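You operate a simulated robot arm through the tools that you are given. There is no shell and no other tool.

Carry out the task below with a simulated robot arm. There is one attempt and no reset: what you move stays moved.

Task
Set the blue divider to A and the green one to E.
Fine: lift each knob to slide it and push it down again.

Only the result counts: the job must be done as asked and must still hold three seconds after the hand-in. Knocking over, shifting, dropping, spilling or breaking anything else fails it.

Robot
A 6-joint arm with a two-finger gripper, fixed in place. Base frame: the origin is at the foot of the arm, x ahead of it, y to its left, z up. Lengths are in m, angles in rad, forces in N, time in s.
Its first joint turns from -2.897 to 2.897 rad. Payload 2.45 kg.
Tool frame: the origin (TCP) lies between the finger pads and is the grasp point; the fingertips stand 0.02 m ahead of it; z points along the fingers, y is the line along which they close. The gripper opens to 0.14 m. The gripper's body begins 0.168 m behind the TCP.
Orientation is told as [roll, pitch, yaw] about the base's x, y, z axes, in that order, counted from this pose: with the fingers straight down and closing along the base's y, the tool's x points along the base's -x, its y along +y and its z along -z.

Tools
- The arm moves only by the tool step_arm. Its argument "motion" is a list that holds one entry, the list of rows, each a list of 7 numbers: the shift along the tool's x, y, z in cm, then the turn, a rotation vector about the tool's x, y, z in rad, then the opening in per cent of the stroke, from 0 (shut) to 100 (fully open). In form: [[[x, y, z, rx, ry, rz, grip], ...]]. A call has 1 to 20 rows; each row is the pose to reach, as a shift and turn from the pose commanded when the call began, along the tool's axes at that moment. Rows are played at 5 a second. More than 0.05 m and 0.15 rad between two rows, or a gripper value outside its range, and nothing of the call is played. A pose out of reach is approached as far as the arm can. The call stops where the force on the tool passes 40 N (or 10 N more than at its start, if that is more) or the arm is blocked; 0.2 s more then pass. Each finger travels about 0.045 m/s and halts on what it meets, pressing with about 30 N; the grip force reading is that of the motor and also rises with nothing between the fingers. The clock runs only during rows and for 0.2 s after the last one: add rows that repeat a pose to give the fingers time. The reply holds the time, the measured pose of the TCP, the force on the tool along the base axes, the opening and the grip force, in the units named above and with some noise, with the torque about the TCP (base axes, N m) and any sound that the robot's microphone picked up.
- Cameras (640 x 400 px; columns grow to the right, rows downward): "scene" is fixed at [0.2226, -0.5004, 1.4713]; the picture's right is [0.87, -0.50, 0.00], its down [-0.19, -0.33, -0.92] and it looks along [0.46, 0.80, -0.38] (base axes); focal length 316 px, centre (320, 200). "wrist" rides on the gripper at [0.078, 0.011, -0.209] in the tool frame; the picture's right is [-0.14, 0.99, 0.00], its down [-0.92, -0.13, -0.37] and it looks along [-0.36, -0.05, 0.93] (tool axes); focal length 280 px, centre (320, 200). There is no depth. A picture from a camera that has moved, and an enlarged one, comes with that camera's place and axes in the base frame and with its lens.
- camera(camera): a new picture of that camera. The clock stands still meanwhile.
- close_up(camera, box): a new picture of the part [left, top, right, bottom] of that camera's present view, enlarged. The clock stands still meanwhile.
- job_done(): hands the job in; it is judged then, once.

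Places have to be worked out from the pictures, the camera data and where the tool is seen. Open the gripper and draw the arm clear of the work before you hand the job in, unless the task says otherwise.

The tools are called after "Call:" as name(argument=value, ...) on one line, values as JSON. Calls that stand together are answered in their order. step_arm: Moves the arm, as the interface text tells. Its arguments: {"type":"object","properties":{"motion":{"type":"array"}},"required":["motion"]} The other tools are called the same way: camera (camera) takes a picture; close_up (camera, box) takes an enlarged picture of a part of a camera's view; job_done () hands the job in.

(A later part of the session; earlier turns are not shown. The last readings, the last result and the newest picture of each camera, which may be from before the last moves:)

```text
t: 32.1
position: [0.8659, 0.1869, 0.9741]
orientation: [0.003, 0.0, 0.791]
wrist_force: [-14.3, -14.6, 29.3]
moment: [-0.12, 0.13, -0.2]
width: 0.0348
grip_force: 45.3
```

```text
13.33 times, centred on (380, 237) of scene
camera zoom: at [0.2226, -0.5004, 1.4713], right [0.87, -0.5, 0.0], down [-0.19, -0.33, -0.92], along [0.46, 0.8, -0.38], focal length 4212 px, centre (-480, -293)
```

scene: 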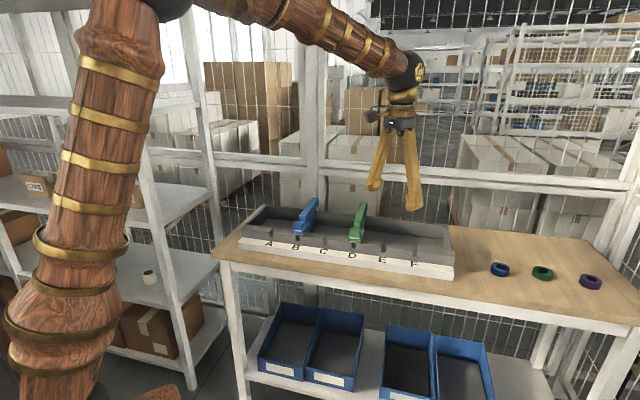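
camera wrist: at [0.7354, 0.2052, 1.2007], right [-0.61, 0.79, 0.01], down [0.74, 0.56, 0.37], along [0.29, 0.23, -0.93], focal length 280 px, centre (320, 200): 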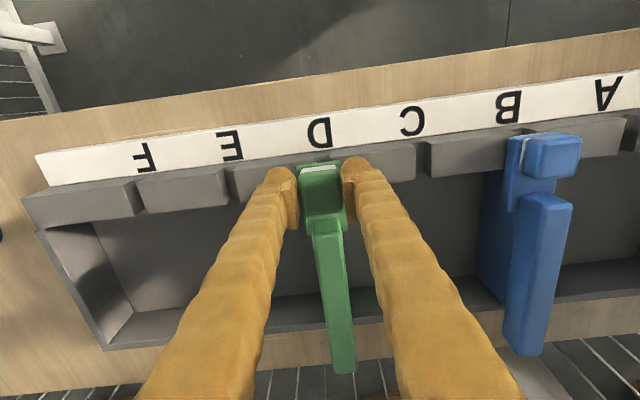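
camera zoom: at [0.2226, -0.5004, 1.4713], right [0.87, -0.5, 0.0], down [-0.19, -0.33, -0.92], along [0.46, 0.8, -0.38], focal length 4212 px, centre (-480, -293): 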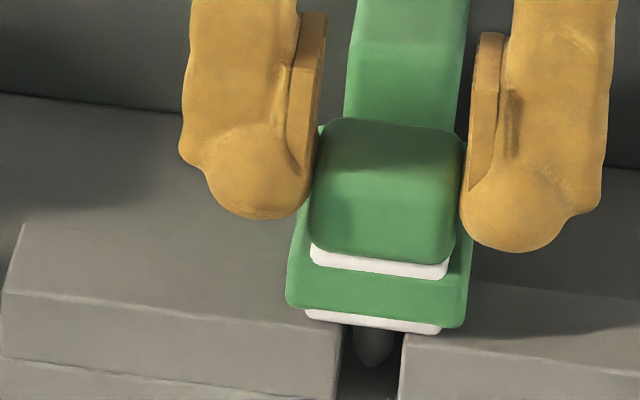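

The knob is down: the white strip shows again under the block and 29 N vertical resistance marks the bottom stop. I relieve the load, open the fingers and rise clear to check.

Call:
step_arm(motion=[[[0.05, 0, -0.1, 0, 0, 0, 10], [0.1, 0, -0.22, 0, 0, 0, 10], [0.1, 0, -0.22, 0, 0, 0, 30], [0.1, 0, -0.22, 0, 0, 0, 40], [0.1, 0, -0.22, 0, 0, 0, 50], [0.1, 0, -0.22, 0, 0, 0, 50], [0.1, 0, -2.0, 0, 0, 0, 50], [0.1, 0, -5.0, 0, 0, 0, 50], [0.1, 0, -8.0, 0, 0, 0, 50], [0.1, 0, -11.0, 0, 0, 0, 50], [0.1, 0, -13.0, 0, 0, 0, 50]]])

Call:
close_up(camera="scene", box=[360, 222, 400, 252])

Call:
camera(camera="wrist")

Call:
camera(camera="scene")

```text
t: 34.5
position: [0.8629, 0.1857, 1.1026]
orientation: [0.005, -0.003, 0.792]
wrist_force: [-0.2, 0.1, -0.1]
moment: [-0.02, -0.01, -0.02]
width: 0.0701
grip_force: 0.0
```

```text
13.33 times, centred on (380, 237) of scene
camera zoom: at [0.2226, -0.5004, 1.4713], right [0.87, -0.5, 0.0], down [-0.19, -0.33, -0.92], along [0.46, 0.8, -0.38], focal length 4212 px, centre (-480, -293)
```

zoom: 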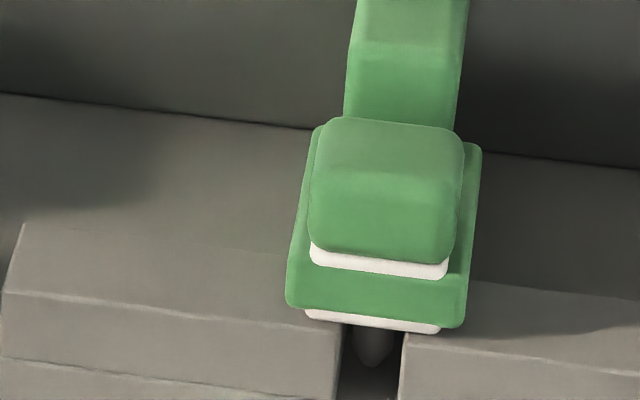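

```text
taken
camera wrist: at [0.8017, 0.1373, 1.3123], right [-0.61, 0.79, 0.0], down [0.74, 0.56, 0.37], along [0.29, 0.23, -0.93], focal length 280 px, centre (320, 200)
```

wrist: 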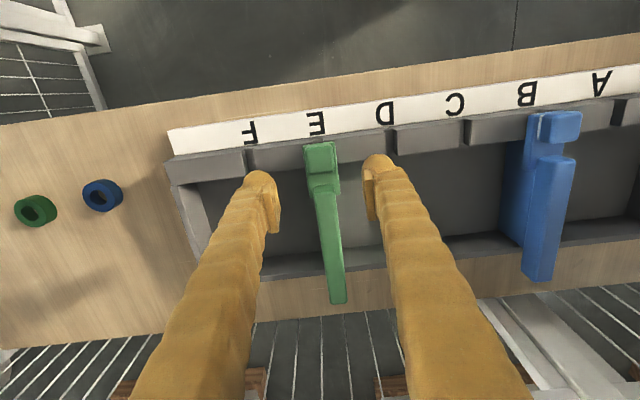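

```text
taken
```

scene: 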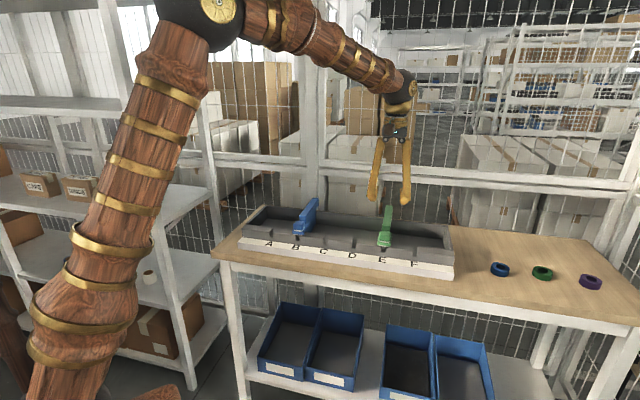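

Green is seated at E with its pin in the slot and the white strip as at the start. Now I move along the row to hover above the blue knob, about 0.30 m along +y of the tool.

Call:
step_arm(motion=[[[0, 3.7, -0.5, 0, 0, 0, 50], [0, 7.4, -1.0, 0, 0, 0, 50], [0, 11.1, -1.5, 0, 0, 0, 50], [0, 14.8, -1.8, 0, 0, 0, 50], [0, 18.5, -1.8, 0, 0, 0, 50], [0, 22.2, -1.8, 0, 0, 0, 50], [0, 25.9, -1.8, 0, 0, 0, 50], [0, 29.6, -1.8, 0, 0, 0, 50], [0, 29.6, -1.8, 0, 0, 0, 50]]])

Call:
camera(camera="wrist")

Call:
close_up(camera="wrist", box=[240, 100, 400, 200])

```text
t: 36.5
position: [0.6515, 0.3926, 1.1217]
orientation: [0.005, -0.003, 0.791]
wrist_force: [0.1, -0.1, -0.5]
moment: [-0.03, -0.02, -0.01]
width: 0.0698
grip_force: 0.1
```

```text
taken
camera wrist: at [0.5902, 0.3446, 1.3318], right [-0.61, 0.79, 0.0], down [0.74, 0.56, 0.37], along [0.29, 0.23, -0.93], focal length 280 px, centre (320, 200)
```

wrist: 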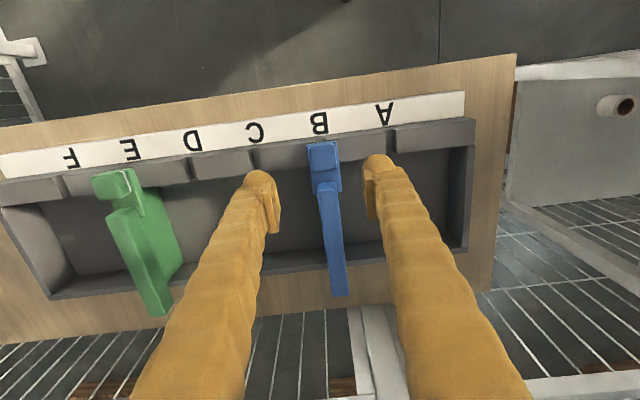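

```text
4.00 times, centred on (320, 150) of wrist
camera zoom: at [0.5902, 0.3446, 1.3318], right [-0.61, 0.79, 0.0], down [0.74, 0.56, 0.37], along [0.29, 0.23, -0.93], focal length 1122 px, centre (320, 400)
```

zoom: 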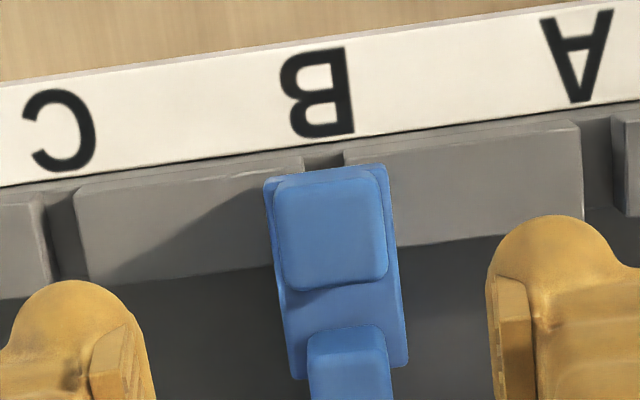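

The blue cap is about 3 mm to +y and 4.5 mm to −x of the TCP. I correct that while descending to just above the cap, then check the alignment.

Call:
step_arm(motion=[[[-0.2, 0.15, 3.4, 0, 0.004, 0, 50], [-0.42, 0.3, 6.8, 0, 0.004, 0, 50], [-0.42, 0.3, 10.2, 0, 0.004, 0, 50], [-0.42, 0.3, 12.6, 0, 0.004, 0, 50], [-0.42, 0.3, 13.5, 0, 0.004, 0, 50], [-0.42, 0.3, 13.5, 0, 0.004, 0, 50]]])

Call:
close_up(camera="wrist", box=[240, 130, 400, 230])

Call:
close_up(camera="scene", box=[278, 208, 328, 246])

```text
t: 37.9
position: [0.6552, 0.3978, 0.9863]
orientation: [0.006, 0.001, 0.79]
wrist_force: [-0.5, -0.5, 0.0]
moment: [-0.02, -0.02, 0.03]
width: 0.0701
grip_force: 0.2
```

```text
4.00 times, centred on (320, 180) of wrist
camera zoom: at [0.5938, 0.3506, 1.1969], right [-0.61, 0.79, 0.0], down [0.74, 0.56, 0.37], along [0.29, 0.23, -0.93], focal length 1122 px, centre (320, 280)
```

zoom: 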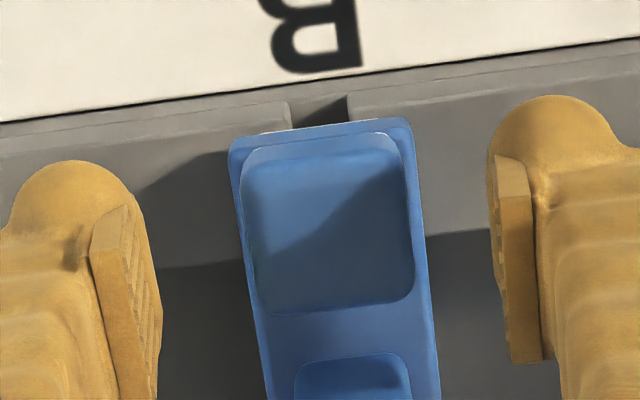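

```text
10.53 times, centred on (303, 227) of scene
camera zoom: at [0.2226, -0.5004, 1.4713], right [0.87, -0.5, 0.0], down [-0.19, -0.33, -0.92], along [0.46, 0.8, -0.38], focal length 3325 px, centre (499, -84)
```

zoom: 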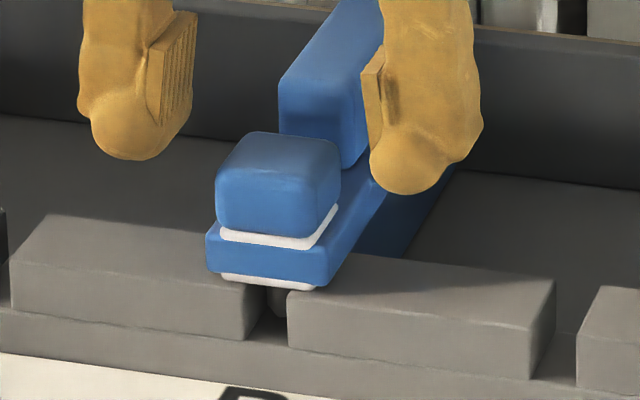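

The cap is ~1.7 mm toward +y and ~1 mm toward +x. I correct that, lower 2.0 cm (a little deeper for a better grip) and close.

Call:
step_arm(motion=[[[0.1, 0.15, 0.7, 0, 0, 0, 50], [0.1, 0.15, 1.4, 0, 0, 0, 50], [0.1, 0.15, 2.0, 0, 0, 0, 50], [0.1, 0.15, 2.0, 0, 0, 0, 40], [0.1, 0.15, 2.0, 0, 0, 0, 30], [0.1, 0.15, 2.0, 0, 0, 0, 20], [0.1, 0.15, 2.0, 0, 0, 0, 5], [0.1, 0.15, 2.0, 0, 0, 0, 5]]])

Call:
close_up(camera="wrist", box=[240, 130, 400, 230])

Call:
close_up(camera="scene", box=[278, 208, 328, 246])

```text
t: 39.7
position: [0.6533, 0.3986, 0.9672]
orientation: [0.006, 0.004, 0.791]
wrist_force: [-0.7, -0.6, -1.2]
moment: [-0.06, 0.03, -0.24]
width: 0.035
grip_force: 45.3
```

```text
4.00 times, centred on (320, 180) of wrist
camera zoom: at [0.5924, 0.3514, 1.1763], right [-0.61, 0.79, 0.0], down [0.74, 0.56, 0.37], along [0.29, 0.22, -0.93], focal length 1122 px, centre (320, 280)
```

zoom: 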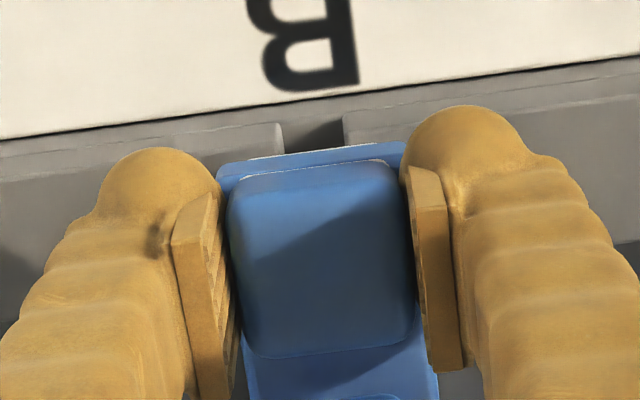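

```text
10.53 times, centred on (303, 227) of scene
camera zoom: at [0.2226, -0.5004, 1.4713], right [0.87, -0.5, 0.0], down [-0.19, -0.33, -0.92], along [0.46, 0.8, -0.38], focal length 3325 px, centre (499, -84)
```

zoom: 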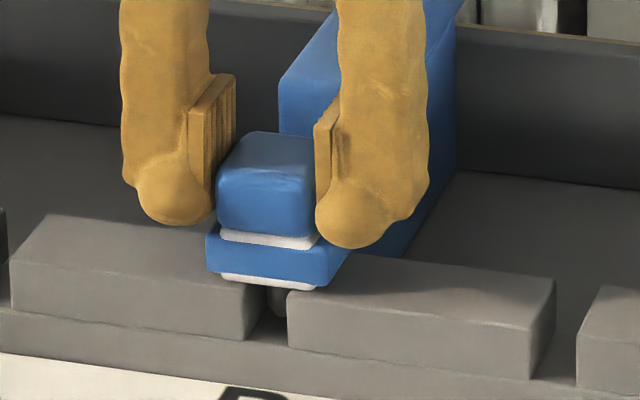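

Good grasp on the blue cap. I lift 19 mm steadily and read the force.

Call:
step_arm(motion=[[[0, 0, -0.3, 0, 0, 0, 5], [0, 0, -0.6, 0, 0, 0, 5], [0, 0, -0.9, 0, 0, 0, 5], [0, 0, -1.2, 0, 0, 0, 5], [0, 0, -1.5, 0, 0, 0, 5], [0, 0, -1.7, 0, 0, 0, 5], [0, 0, -1.9, 0, 0, 0, 5], [0, 0, -1.9, 0, 0, 0, 5]]])

Call:
close_up(camera="scene", box=[278, 208, 328, 246])

```text
t: 41.5
position: [0.6531, 0.399, 0.9844]
orientation: [0.005, 0.006, 0.79]
wrist_force: [-2.8, -1.3, -29.7]
moment: [0.02, -0.03, -0.23]
width: 0.0347
grip_force: 44.9
```

```text
10.53 times, centred on (303, 227) of scene
camera zoom: at [0.2226, -0.5004, 1.4713], right [0.87, -0.5, 0.0], down [-0.19, -0.33, -0.92], along [0.46, 0.8, -0.38], focal length 3325 px, centre (499, -84)
```

zoom: 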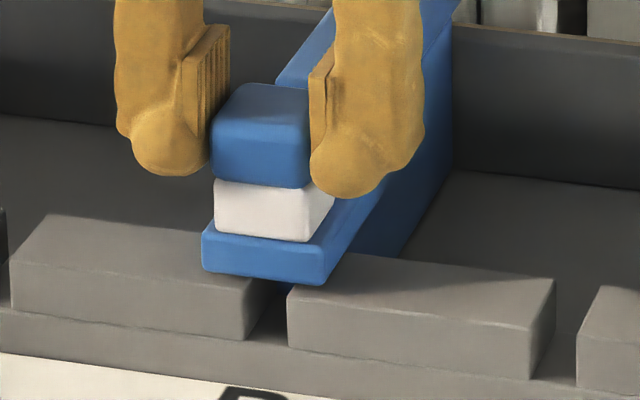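

At the end stop with −30 N. I relax 0.6 mm to keep an upward preload and begin sliding toward A (+y), slowly past the slot edge.

Call:
step_arm(motion=[[[0, 0, 0.06, 0, 0, 0, 5], [0, 0.15, 0.06, 0, 0, 0, 5], [0, 0.3, 0.06, 0, 0, 0, 5], [0, 0.45, 0.06, 0, 0, 0, 5], [0, 0.6, 0.06, 0, 0, 0, 5], [0, 0.75, 0.06, 0, 0, 0, 5], [0, 0.9, 0.06, 0, 0, 0, 5], [0, 1.1, 0.06, 0, 0, 0, 5], [0, 1.3, 0.06, 0, 0, 0, 5], [0, 1.3, 0.06, 0, 0, 0, 5]]])

Call:
close_up(camera="scene", box=[268, 208, 318, 246])

```text
t: 43.7
position: [0.6459, 0.4089, 0.9861]
orientation: [0.006, 0.003, 0.789]
wrist_force: [-22.2, -23.6, -14.3]
moment: [-0.29, 0.28, -0.23]
width: 0.0348
grip_force: 45.0
```

```text
10.53 times, centred on (293, 227) of scene
camera zoom: at [0.2226, -0.5004, 1.4713], right [0.87, -0.5, 0.0], down [-0.19, -0.33, -0.92], along [0.46, 0.8, -0.38], focal length 3325 px, centre (604, -84)
```

zoom: 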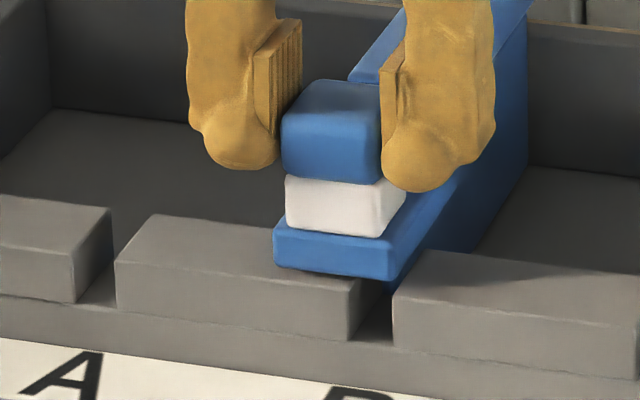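

It cleared slot B's edge and moved ~13 mm. The side load is −32 N along v, so I shift +1 mm in x and slide another 2 cm.

Call:
step_arm(motion=[[[0.05, 0, 0, 0, 0, 0, 5], [0.1, 0, 0, 0, 0, 0, 5], [0.12, 0.25, 0, 0, 0, 0, 5], [0.12, 0.5, 0, 0, 0, 0, 5], [0.12, 0.75, 0, 0, 0, 0, 5], [0.12, 1.0, 0, 0, 0, 0, 5], [0.12, 1.25, 0, 0, 0, 0, 5], [0.12, 1.5, 0, 0, 0, 0, 5], [0.12, 1.75, 0, 0, 0, 0, 5], [0.12, 2.0, 0, 0, 0, 0, 5], [0.12, 2.0, 0, 0, 0, 0, 5]]])

```text
t: 46.1
position: [0.6289, 0.4231, 0.9861]
orientation: [0.005, 0.001, 0.791]
wrist_force: [24.7, 25.4, 1.5]
moment: [0.28, -0.31, -0.24]
width: 0.0349
grip_force: 44.9
```

Side load is now +35 N along v; I shift −2 mm in x, add a touch of upward preload, and read before continuing.

Call:
step_arm(motion=[[[-0.07, 0, 0, 0, 0, 0, 5], [-0.14, 0, -0.03, 0, 0, 0, 5], [-0.2, 0, -0.05, 0, 0, 0, 5], [-0.2, 0, -0.05, 0, 0, 0, 5]]])

Call:
close_up(camera="scene", box=[258, 203, 318, 246])

```text
t: 47.1
position: [0.6301, 0.4226, 0.9848]
orientation: [0.005, 0.006, 0.789]
wrist_force: [-18.2, -9.8, 30.3]
moment: [-0.14, 0.26, -0.22]
width: 0.0347
grip_force: 44.6
```

```text
9.30 times, centred on (288, 224) of scene
camera zoom: at [0.2226, -0.5004, 1.4713], right [0.87, -0.5, 0.0], down [-0.19, -0.33, -0.92], along [0.46, 0.8, -0.38], focal length 2938 px, centre (618, -28)
```

zoom: 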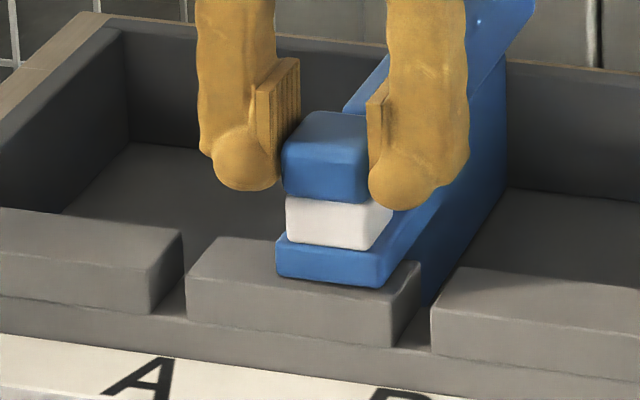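

The vertical reading flipped to +30 N (pin pressing on the rail), so the arm is slightly low after that correction. I raise 2 mm in small steps with +0.6 mm x and read again.

Call:
step_arm(motion=[[[0.03, 0, -0.05, 0, 0, 0, 5], [0.06, 0, -0.1, 0, 0, 0, 5], [0.06, 0, -0.15, 0, 0, 0, 5], [0.06, 0, -0.2, 0, 0, 0, 5], [0.06, 0, -0.2, 0, 0, 0, 5]]])

```text
t: 48.3
position: [0.63, 0.4242, 0.9871]
orientation: [0.007, 0.006, 0.791]
wrist_force: [-8.4, -9.8, -32.5]
moment: [-0.18, 0.1, -0.18]
width: 0.0352
grip_force: 45.0
```

Now −32 N vertical, −13 N side. I ease down 0.7 mm and +0.4 mm in x, then slide 2 cm toward A.

Call:
step_arm(motion=[[[0.04, 0, 0.07, 0, 0, 0, 5], [0.04, 0.2, 0.07, 0, 0, 0, 5], [0.04, 0.4, 0.07, 0, 0, 0, 5], [0.04, 0.65, 0.07, 0, 0, 0, 5], [0.04, 0.9, 0.07, 0, 0, 0, 5], [0.04, 1.15, 0.07, 0, 0, 0, 5], [0.04, 1.4, 0.07, 0, 0, 0, 5], [0.04, 1.65, 0.07, 0, 0, 0, 5], [0.04, 1.9, 0.07, 0, 0, 0, 5], [0.04, 1.9, 0.07, 0, 0, 0, 5]]])

Call:
close_up(camera="scene", box=[250, 203, 310, 246])

```text
t: 50.5
position: [0.6162, 0.436, 0.9867]
orientation: [0.006, 0.003, 0.79]
wrist_force: [24.1, 22.2, -11.2]
moment: [0.29, -0.33, -0.22]
width: 0.0351
grip_force: 44.9
```

```text
9.30 times, centred on (280, 224) of scene
camera zoom: at [0.2226, -0.5004, 1.4713], right [0.87, -0.5, 0.0], down [-0.19, -0.33, -0.92], along [0.46, 0.8, -0.38], focal length 2938 px, centre (692, -28)
```

zoom: 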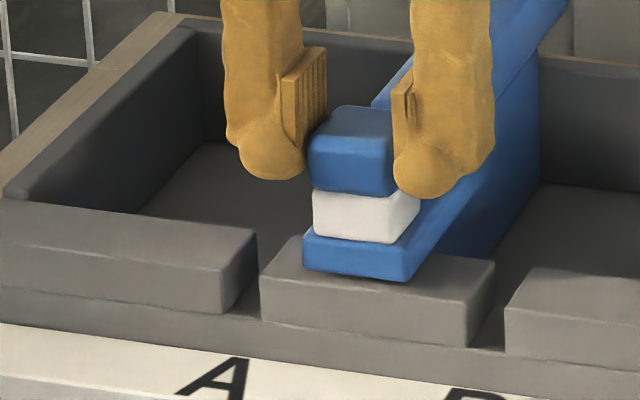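

Travel is ~53 mm; side load +33 N along v, vertical −11 N. I shift −1.1 mm in x and read before the next slide.

Call:
step_arm(motion=[[[-0.05, 0, 0, 0, 0, 0, 5], [-0.11, 0, 0, 0, 0, 0, 5], [-0.11, 0, 0, 0, 0, 0, 5]]])

```text
t: 51.3
position: [0.6147, 0.4355, 0.9874]
orientation: [0.006, 0.005, 0.792]
wrist_force: [-16.7, -11.3, 20.0]
moment: [-0.4, 0.49, -0.22]
width: 0.0351
grip_force: 44.7
```

Now −20 N side and +20 N vertical, so x and z are coupled; I step back +0.4 mm x and up 0.5 mm, then slide 2 cm.

Call:
step_arm(motion=[[[0.04, 0, -0.03, 0, 0, 0, 5], [0.04, 0, -0.06, 0, 0, 0, 5], [0.04, 0.25, -0.06, 0, 0, 0, 5], [0.04, 0.5, -0.06, 0, 0, 0, 5], [0.04, 0.75, -0.06, 0, 0, 0, 5], [0.04, 1.0, -0.06, 0, 0, 0, 5], [0.04, 1.25, -0.06, 0, 0, 0, 5], [0.04, 1.5, -0.06, 0, 0, 0, 5], [0.04, 1.75, -0.06, 0, 0, 0, 5], [0.04, 2.0, -0.06, 0, 0, 0, 5], [0.04, 2.0, -0.06, 0, 0, 0, 5]]])

Call:
close_up(camera="scene", box=[242, 203, 302, 246])

Call:
close_up(camera="wrist", box=[200, 100, 440, 250])

```text
t: 53.7
position: [0.6035, 0.4495, 0.9895]
orientation: [0.005, 0.002, 0.791]
wrist_force: [-6.5, -8.0, -33.2]
moment: [-0.16, 0.11, -0.24]
width: 0.035
grip_force: 44.9
```

```text
9.30 times, centred on (272, 224) of scene
camera zoom: at [0.2226, -0.5004, 1.4713], right [0.87, -0.5, 0.0], down [-0.19, -0.33, -0.92], along [0.46, 0.8, -0.38], focal length 2938 px, centre (766, -28)
```

zoom: 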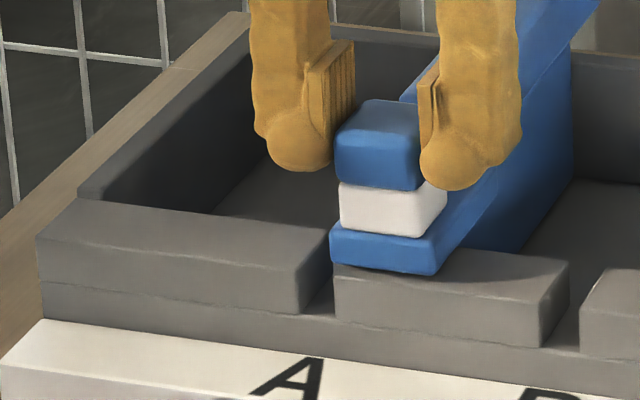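

```text
2.67 times, centred on (320, 175) of wrist
camera zoom: at [0.5417, 0.4034, 1.1978], right [-0.61, 0.79, 0.0], down [0.74, 0.56, 0.36], along [0.29, 0.22, -0.93], focal length 748 px, centre (320, 267)
```

zoom: 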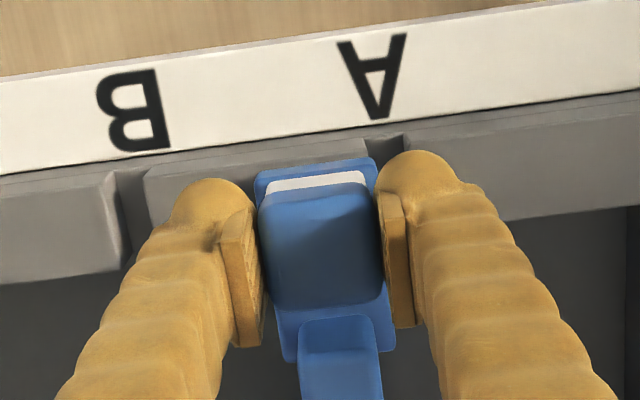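

Travel is 72.6 mm; the wrist view puts slot A about 26–27 mm further. I ease down 0.8 mm and slide 2.2 cm.

Call:
step_arm(motion=[[[0.02, 0, 0.04, 0, 0, 0, 5], [0.03, 0, 0.08, 0, 0, 0, 5], [0.03, 0.25, 0.08, 0, 0, 0, 5], [0.03, 0.5, 0.08, 0, 0, 0, 5], [0.03, 0.75, 0.08, 0, 0, 0, 5], [0.03, 1.0, 0.08, 0, 0, 0, 5], [0.03, 1.25, 0.08, 0, 0, 0, 5], [0.03, 1.5, 0.08, 0, 0, 0, 5], [0.03, 1.75, 0.08, 0, 0, 0, 5], [0.03, 2.0, 0.08, 0, 0, 0, 5], [0.03, 2.2, 0.08, 0, 0, 0, 5], [0.03, 2.2, 0.08, 0, 0, 0, 5]]])

Call:
close_up(camera="wrist", box=[200, 100, 440, 250])

Call:
close_up(camera="scene", box=[242, 203, 302, 246])

```text
t: 56.3
position: [0.5877, 0.4679, 0.9872]
orientation: [0.006, 0.002, 0.791]
wrist_force: [18.7, 24.3, -1.8]
moment: [0.04, 0.19, -0.22]
width: 0.0348
grip_force: 45.0
```

```text
2.67 times, centred on (320, 175) of wrist
camera zoom: at [0.525, 0.4197, 1.1961], right [-0.61, 0.79, 0.0], down [0.74, 0.56, 0.37], along [0.29, 0.23, -0.93], focal length 748 px, centre (320, 267)
```

zoom: 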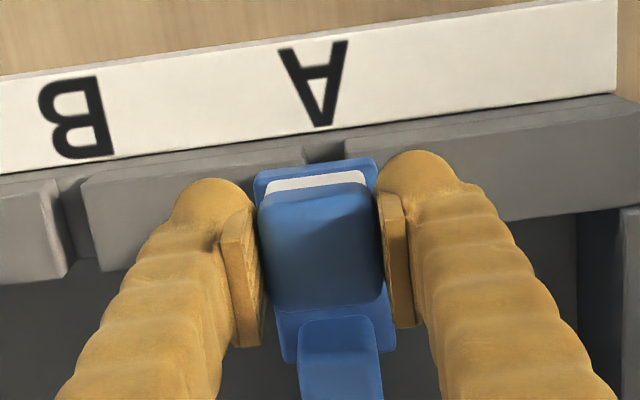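

```text
9.30 times, centred on (272, 224) of scene
camera zoom: at [0.2226, -0.5004, 1.4713], right [0.87, -0.5, 0.0], down [-0.19, -0.33, -0.92], along [0.46, 0.8, -0.38], focal length 2938 px, centre (766, -28)
```

zoom: 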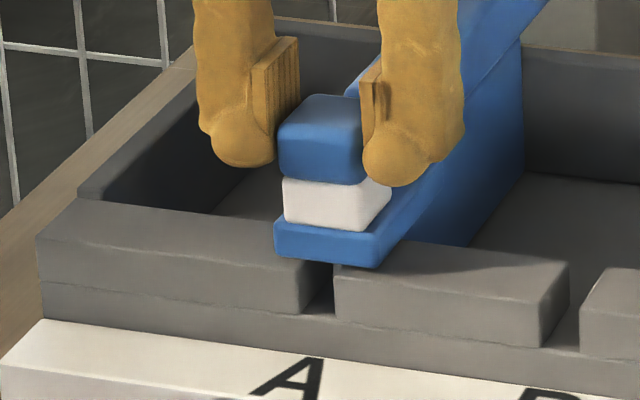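

Travel is 96 mm; the views put slot A about 3–4 mm further. I nudge 3.4 mm with a small x correction and inspect closely.

Call:
step_arm(motion=[[[-0.03, 0, 0, 0, 0, 0, 5], [-0.06, 0.1, -0.02, 0, 0, 0, 5], [-0.06, 0.2, -0.02, 0, 0, 0, 5], [-0.06, 0.34, -0.02, 0, 0, 0, 5], [-0.06, 0.34, -0.02, 0, 0, 0, 5]]])

Call:
close_up(camera="wrist", box=[200, 100, 440, 250])

Call:
close_up(camera="wrist", box=[290, 140, 354, 180])

Call:
close_up(camera="scene", box=[256, 220, 288, 240])

```text
t: 57.5
position: [0.5835, 0.4684, 0.987]
orientation: [0.006, 0.004, 0.791]
wrist_force: [12.5, 13.7, 0.1]
moment: [0.12, -0.16, -0.23]
width: 0.0348
grip_force: 45.0
```

```text
2.67 times, centred on (320, 175) of wrist
camera zoom: at [0.5234, 0.4217, 1.1961], right [-0.61, 0.79, 0.0], down [0.74, 0.56, 0.36], along [0.29, 0.22, -0.93], focal length 748 px, centre (320, 267)
```

zoom: 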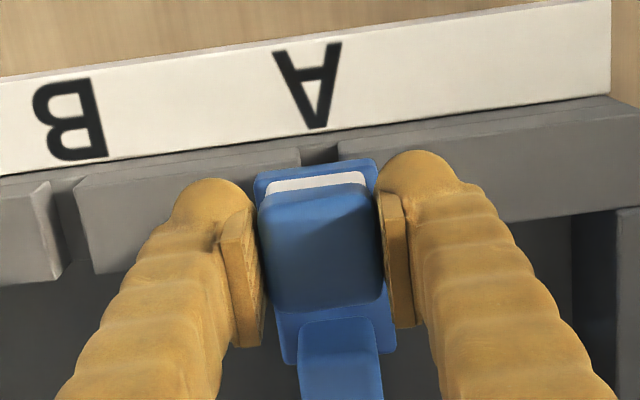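

```text
10.00 times, centred on (322, 160) of wrist
camera zoom: at [0.5234, 0.4217, 1.1961], right [-0.61, 0.79, 0.0], down [0.74, 0.56, 0.36], along [0.29, 0.22, -0.93], focal length 2804 px, centre (300, 600)
```

zoom: 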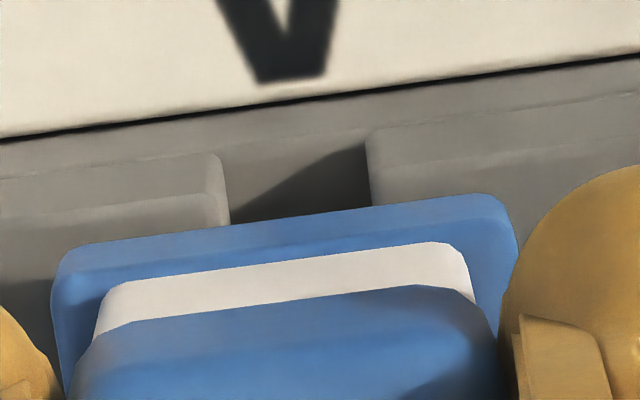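

```text
16.00 times, centred on (272, 230) of scene
camera zoom: at [0.2226, -0.5004, 1.4713], right [0.87, -0.5, 0.0], down [-0.19, -0.33, -0.92], along [0.46, 0.8, -0.38], focal length 5054 px, centre (1088, -280)
```

zoom: 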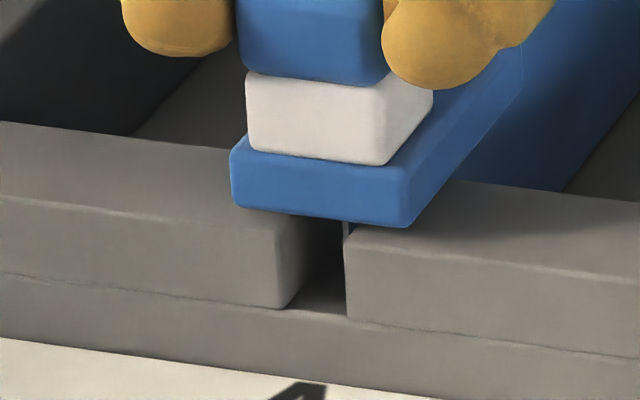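

The block is about 1.5–2 mm short of slot A's centre in both views. I nudge +1.7 mm in y and then lower gently about 1 cm.

Call:
step_arm(motion=[[[-0.03, 0.09, 0, 0, 0, 0, 5], [-0.04, 0.17, 0, 0, 0, 0, 5], [-0.04, 0.17, 0, 0, 0, 0, 5], [-0.04, 0.17, 0.15, 0, 0, 0, 5], [-0.04, 0.17, 0.3, 0, 0, 0, 5], [-0.04, 0.17, 0.5, 0, 0, 0, 5], [-0.04, 0.17, 0.7, 0, 0, 0, 5], [-0.04, 0.17, 0.9, 0, 0, 0, 5], [-0.04, 0.17, 0.9, 0, 0, 0, 5]]])

Call:
close_up(camera="scene", box=[254, 214, 294, 244])

```text
t: 59.5
position: [0.5831, 0.4709, 0.9779]
orientation: [0.007, 0.003, 0.79]
wrist_force: [-13.8, -16.9, -0.9]
moment: [-0.24, 0.16, -0.24]
width: 0.035
grip_force: 44.8
```

```text
13.33 times, centred on (274, 229) of scene
camera zoom: at [0.2226, -0.5004, 1.4713], right [0.87, -0.5, 0.0], down [-0.19, -0.33, -0.92], along [0.46, 0.8, -0.38], focal length 4212 px, centre (933, -187)
```

zoom: 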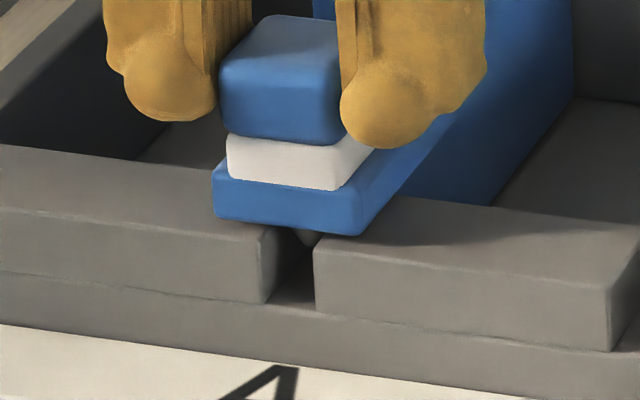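

The pin is dropping into slot A with no resistance. I relieve the side load and lower the rest of the way until the bottom stop is felt.

Call:
step_arm(motion=[[[0.07, 0, 0.2, 0, 0, 0, 5], [0.07, 0, 0.4, 0, 0, 0, 5], [0.07, 0, 0.55, 0, 0, 0, 5], [0.07, 0, 0.7, 0, 0, 0, 5], [0.07, 0, 0.8, 0, 0, 0, 5], [0.07, 0, 0.88, 0, 0, 0, 5], [0.07, 0, 0.88, 0, 0, 0, 5]]])

Call:
close_up(camera="scene", box=[254, 214, 294, 244])

```text
t: 61.1
position: [0.5821, 0.4708, 0.9703]
orientation: [0.005, 0.002, 0.79]
wrist_force: [-11.6, -11.7, -2.1]
moment: [-0.19, 0.15, -0.22]
width: 0.0349
grip_force: 44.9
```

```text
13.33 times, centred on (274, 229) of scene
camera zoom: at [0.2226, -0.5004, 1.4713], right [0.87, -0.5, 0.0], down [-0.19, -0.33, -0.92], along [0.46, 0.8, -0.38], focal length 4212 px, centre (933, -187)
```

zoom: 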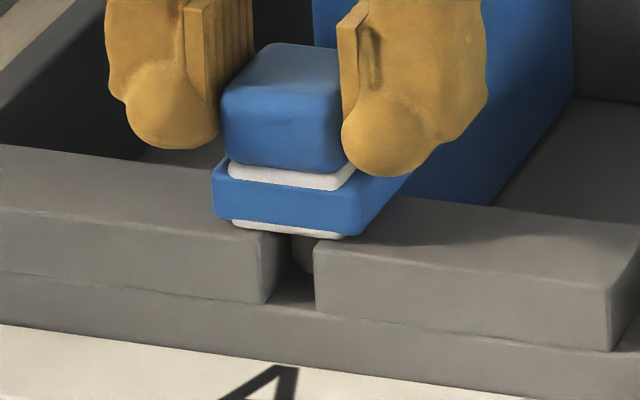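

Almost down, with no stop force yet. I push down a few more tenths of a millimetre at a time until the bottom stop is felt.

Call:
step_arm(motion=[[[0.04, 0, 0.06, 0, 0, 0, 5], [0.04, 0, 0.12, 0, 0, 0, 5], [0.04, 0, 0.18, 0, 0, 0, 5], [0.04, 0, 0.23, 0, 0, 0, 5], [0.04, 0, 0.23, 0, 0, 0, 5]]])

Call:
close_up(camera="scene", box=[254, 214, 294, 244])

```text
t: 62.3
position: [0.5841, 0.4707, 0.9687]
orientation: [0.003, 0.0, 0.789]
wrist_force: [13.3, 10.4, 9.3]
moment: [0.2, -0.36, -0.22]
width: 0.0348
grip_force: 44.7
```

```text
13.33 times, centred on (274, 229) of scene
camera zoom: at [0.2226, -0.5004, 1.4713], right [0.87, -0.5, 0.0], down [-0.19, -0.33, -0.92], along [0.46, 0.8, -0.38], focal length 4212 px, centre (933, -187)
```

zoom: 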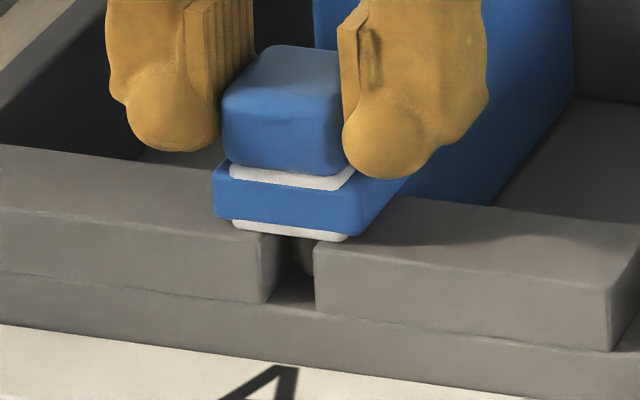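

Vertical resistance is starting (+9 N) and the white band matches its original width. I push about 0.8 mm more to seat it firmly.

Call:
step_arm(motion=[[[-0.03, 0, 0.04, 0, 0, 0, 5], [-0.03, 0, 0.08, 0, 0, 0, 5], [-0.03, 0, 0.08, 0, 0, 0, 5]]])

```text
t: 63.1
position: [0.5827, 0.4695, 0.9687]
orientation: [0.008, 0.002, 0.791]
wrist_force: [3.7, 5.1, 34.8]
moment: [0.08, -0.07, -0.21]
width: 0.0353
grip_force: 45.0
```

The blue knob is firmly at its bottom stop (35 N). I relieve the load, open and rise clear, then inspect both dividers.

Call:
step_arm(motion=[[[0, 0, -0.07, 0, 0, 0, 5], [0, 0, -0.12, 0, 0, 0, 5], [0, 0, -0.12, 0, 0, 0, 25], [0, 0, -0.12, 0, 0, 0, 40], [0, 0, -0.12, 0, 0, 0, 50], [0, 0, -0.12, 0, 0, 0, 50], [0, 0, -2.0, 0, 0, 0, 50], [0, 0, -5.0, 0, 0, 0, 50], [0, 0, -8.0, 0, 0, 0, 50], [0, 0, -11.0, 0, 0, 0, 50], [0, 0, -14.0, 0, 0, 0, 50]]])

Call:
close_up(camera="scene", box=[254, 214, 294, 244])

Call:
close_up(camera="scene", box=[360, 222, 400, 252])

Call:
camera(camera="wrist")

Call:
camera(camera="scene")

```text
t: 65.5
position: [0.5863, 0.4692, 1.1065]
orientation: [0.005, 0.003, 0.79]
wrist_force: [1.0, -0.1, -0.7]
moment: [-0.03, 0.06, -0.01]
width: 0.0701
grip_force: 0.1
```

```text
13.33 times, centred on (274, 229) of scene
camera zoom: at [0.2226, -0.5004, 1.4713], right [0.87, -0.5, 0.0], down [-0.19, -0.33, -0.92], along [0.46, 0.8, -0.38], focal length 4212 px, centre (933, -187)
```

zoom: 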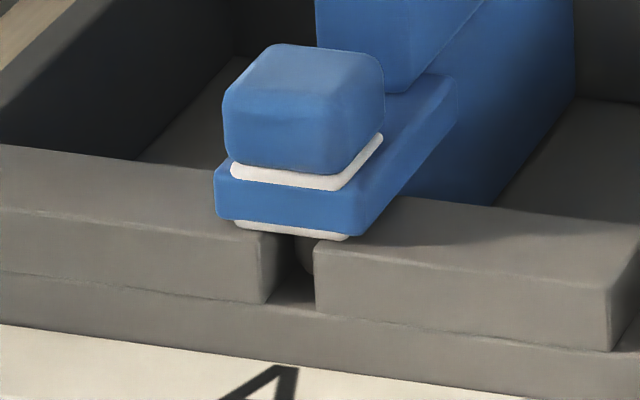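

```text
13.33 times, centred on (380, 237) of scene
camera zoom: at [0.2226, -0.5004, 1.4713], right [0.87, -0.5, 0.0], down [-0.19, -0.33, -0.92], along [0.46, 0.8, -0.38], focal length 4212 px, centre (-480, -293)
```

zoom: 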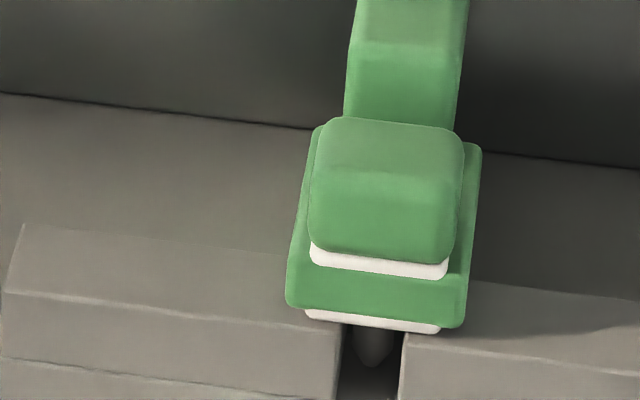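

```text
taken
camera wrist: at [0.5242, 0.4225, 1.3163], right [-0.61, 0.79, 0.0], down [0.74, 0.56, 0.37], along [0.29, 0.22, -0.93], focal length 280 px, centre (320, 200)
```

wrist: 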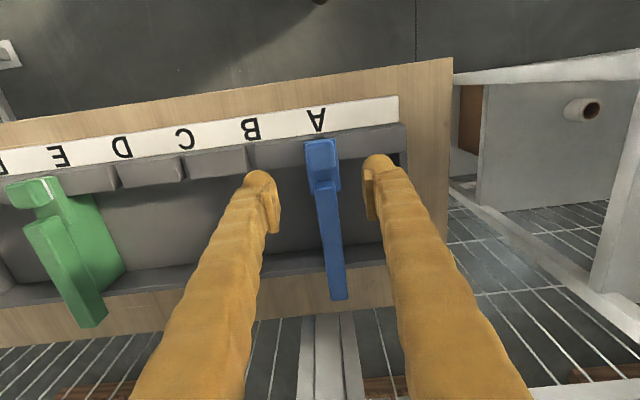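

```text
taken
```

scene: 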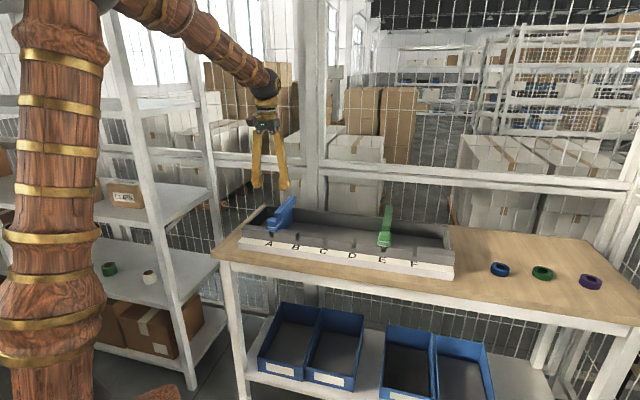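

Both dividers sit in their slots (blue at A, green at E). I raised slightly before opening on green, so I compare its white band closely to see whether its knob is fully down.

Call:
close_up(camera="scene", box=[376, 228, 400, 250])

Call:
close_up(camera="scene", box=[264, 214, 288, 236])

```text
16.00 times, centred on (388, 239) of scene
camera zoom: at [0.2226, -0.5004, 1.4713], right [0.87, -0.5, 0.0], down [-0.19, -0.33, -0.92], along [0.46, 0.8, -0.38], focal length 5054 px, centre (-768, -424)
```

zoom: 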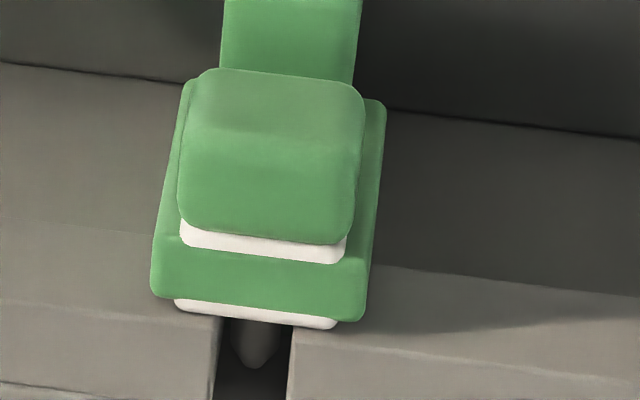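

```text
16.00 times, centred on (276, 225) of scene
camera zoom: at [0.2226, -0.5004, 1.4713], right [0.87, -0.5, 0.0], down [-0.19, -0.33, -0.92], along [0.46, 0.8, -0.38], focal length 5054 px, centre (1024, -200)
```

zoom: 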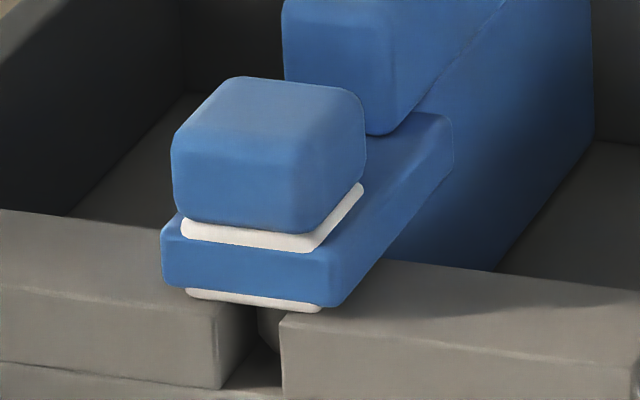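

Green's white band looks perhaps half a millimetre wider than blue's, so I'll press its knob down once from above with closed fingers. I move back over E at safe height and shut the gripper.

Call:
step_arm(motion=[[[0, -4.0, -1.0, 0, 0, 0, 40], [0, -8.0, -1.5, 0, 0, 0, 30], [0, -12.0, -1.5, 0, 0, 0, 20], [0, -16.0, -1.5, 0, 0, 0, 10], [0.1, -20.0, -1.5, 0, 0, 0, 0], [0.2, -24.0, -1.5, 0, 0, 0, 0], [0.3, -28.0, -1.5, 0, 0, 0, 0], [0.4, -32.0, -1.5, 0, 0, 0, 0], [0.4, -36.0, -1.5, 0, 0, 0, 0], [0.4, -39.8, -1.5, 0, 0, 0, 0], [0.4, -39.8, -1.5, 0, 0, 0, 0]]])

Call:
camera(camera="wrist")

Call:
close_up(camera="wrist", box=[240, 100, 400, 200])

```text
t: 67.9
position: [0.8622, 0.1857, 1.1222]
orientation: [0.005, 0.004, 0.79]
wrist_force: [-0.1, 0.2, 0.9]
moment: [0.0, 0.02, 0.02]
width: 0.0
grip_force: 29.5
```

```text
taken
camera wrist: at [0.802, 0.1379, 1.3306], right [-0.61, 0.79, 0.0], down [0.74, 0.56, 0.37], along [0.29, 0.22, -0.93], focal length 280 px, centre (320, 200)
```

wrist: 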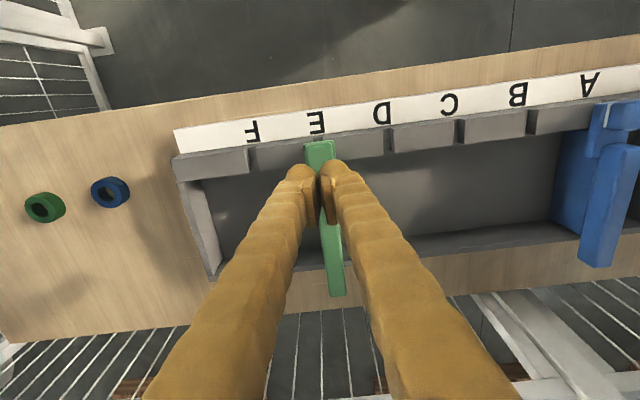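

```text
4.00 times, centred on (320, 150) of wrist
camera zoom: at [0.802, 0.1379, 1.3306], right [-0.61, 0.79, 0.0], down [0.74, 0.56, 0.37], along [0.29, 0.22, -0.93], focal length 1122 px, centre (320, 400)
```

zoom: 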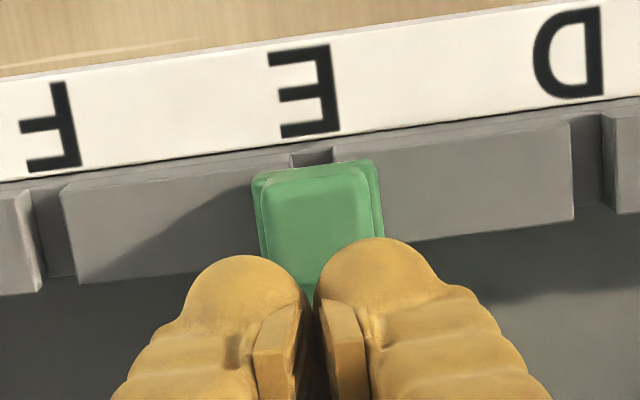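

The closed fingers are within ~3.5 mm of the cap centre. I shift onto it and descend to about 1 cm above the cap's top.

Call:
step_arm(motion=[[[-0.2, -0.1, 3.5, 0, 0, 0, 0], [-0.3, -0.1, 7.0, 0, 0, 0, 0], [-0.3, -0.1, 10.0, 0, 0, 0, 0], [-0.3, -0.1, 12.0, 0, 0, 0, 0], [-0.3, -0.1, 12.4, 0, 0, 0, 0], [-0.3, -0.1, 12.4, 0, 0, 0, 0]]])

Call:
close_up(camera="scene", box=[360, 217, 400, 247])

Call:
close_up(camera="wrist", box=[240, 130, 400, 230])

```text
t: 69.3
position: [0.8661, 0.1887, 0.9958]
orientation: [0.004, 0.004, 0.79]
wrist_force: [-0.1, 0.8, 0.2]
moment: [0.0, -0.03, -0.02]
width: 0.0001
grip_force: 29.8
```

```text
13.33 times, centred on (380, 232) of scene
camera zoom: at [0.2226, -0.5004, 1.4713], right [0.87, -0.5, 0.0], down [-0.19, -0.33, -0.92], along [0.46, 0.8, -0.38], focal length 4212 px, centre (-480, -227)
```

zoom: 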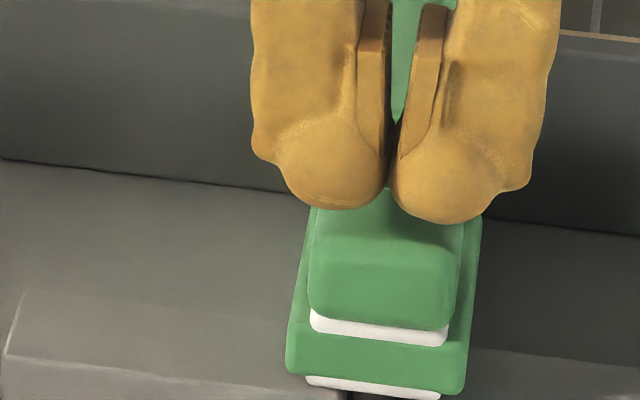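

```text
4.00 times, centred on (320, 180) of wrist
camera zoom: at [0.8051, 0.1416, 1.2062], right [-0.61, 0.79, 0.0], down [0.74, 0.56, 0.37], along [0.29, 0.22, -0.93], focal length 1122 px, centre (320, 280)
```

zoom: 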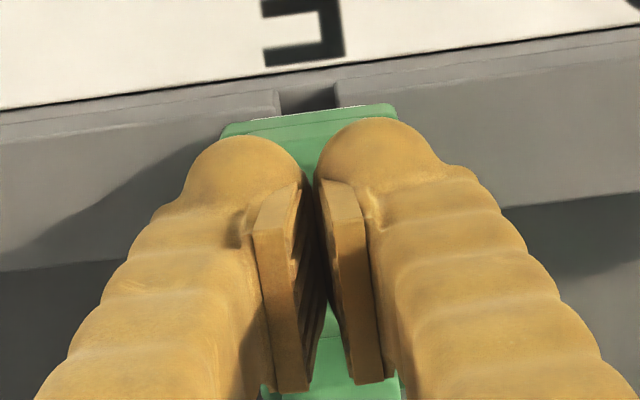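

The fingertips are centred over the cap, about 1 cm above. I lower slowly until a moderate contact force is felt.

Call:
step_arm(motion=[[[0, 0, 0.3, 0, 0, 0, 0], [0, 0, 0.55, 0, 0, 0, 0], [0, 0, 0.75, 0, 0, 0, 0], [0, 0, 0.85, 0, 0, 0, 0], [0, 0, 0.92, 0, 0, 0, 0], [0, 0, 0.98, 0, 0, 0, 0], [0, 0, 1.02, 0, 0, 0, 0], [0, 0, 1.02, 0, 0, 0, 0]]])

Call:
close_up(camera="scene", box=[360, 217, 400, 247])

```text
t: 70.7
position: [0.8657, 0.1891, 0.9894]
orientation: [0.002, -0.002, 0.791]
wrist_force: [-0.7, 0.0, 7.9]
moment: [-0.03, -0.04, 0.09]
width: 0.006
grip_force: 29.5
stopped in row 7: the force on the tool passed its limit at 43 N (the readings are from after the stop); the commanded pose is now the measured one
```

```text
13.33 times, centred on (380, 232) of scene
camera zoom: at [0.2226, -0.5004, 1.4713], right [0.87, -0.5, 0.0], down [-0.19, -0.33, -0.92], along [0.46, 0.8, -0.38], focal length 4212 px, centre (-480, -227)
```

zoom: 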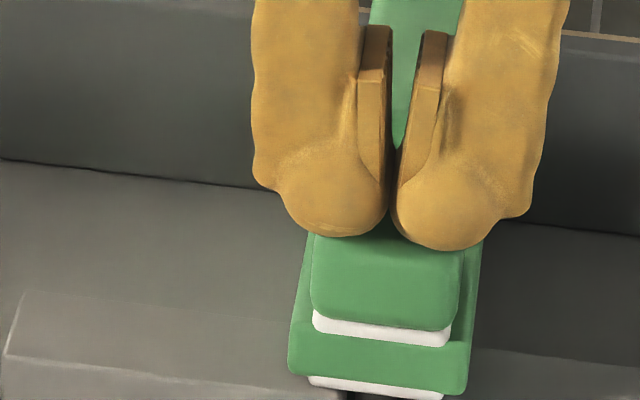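

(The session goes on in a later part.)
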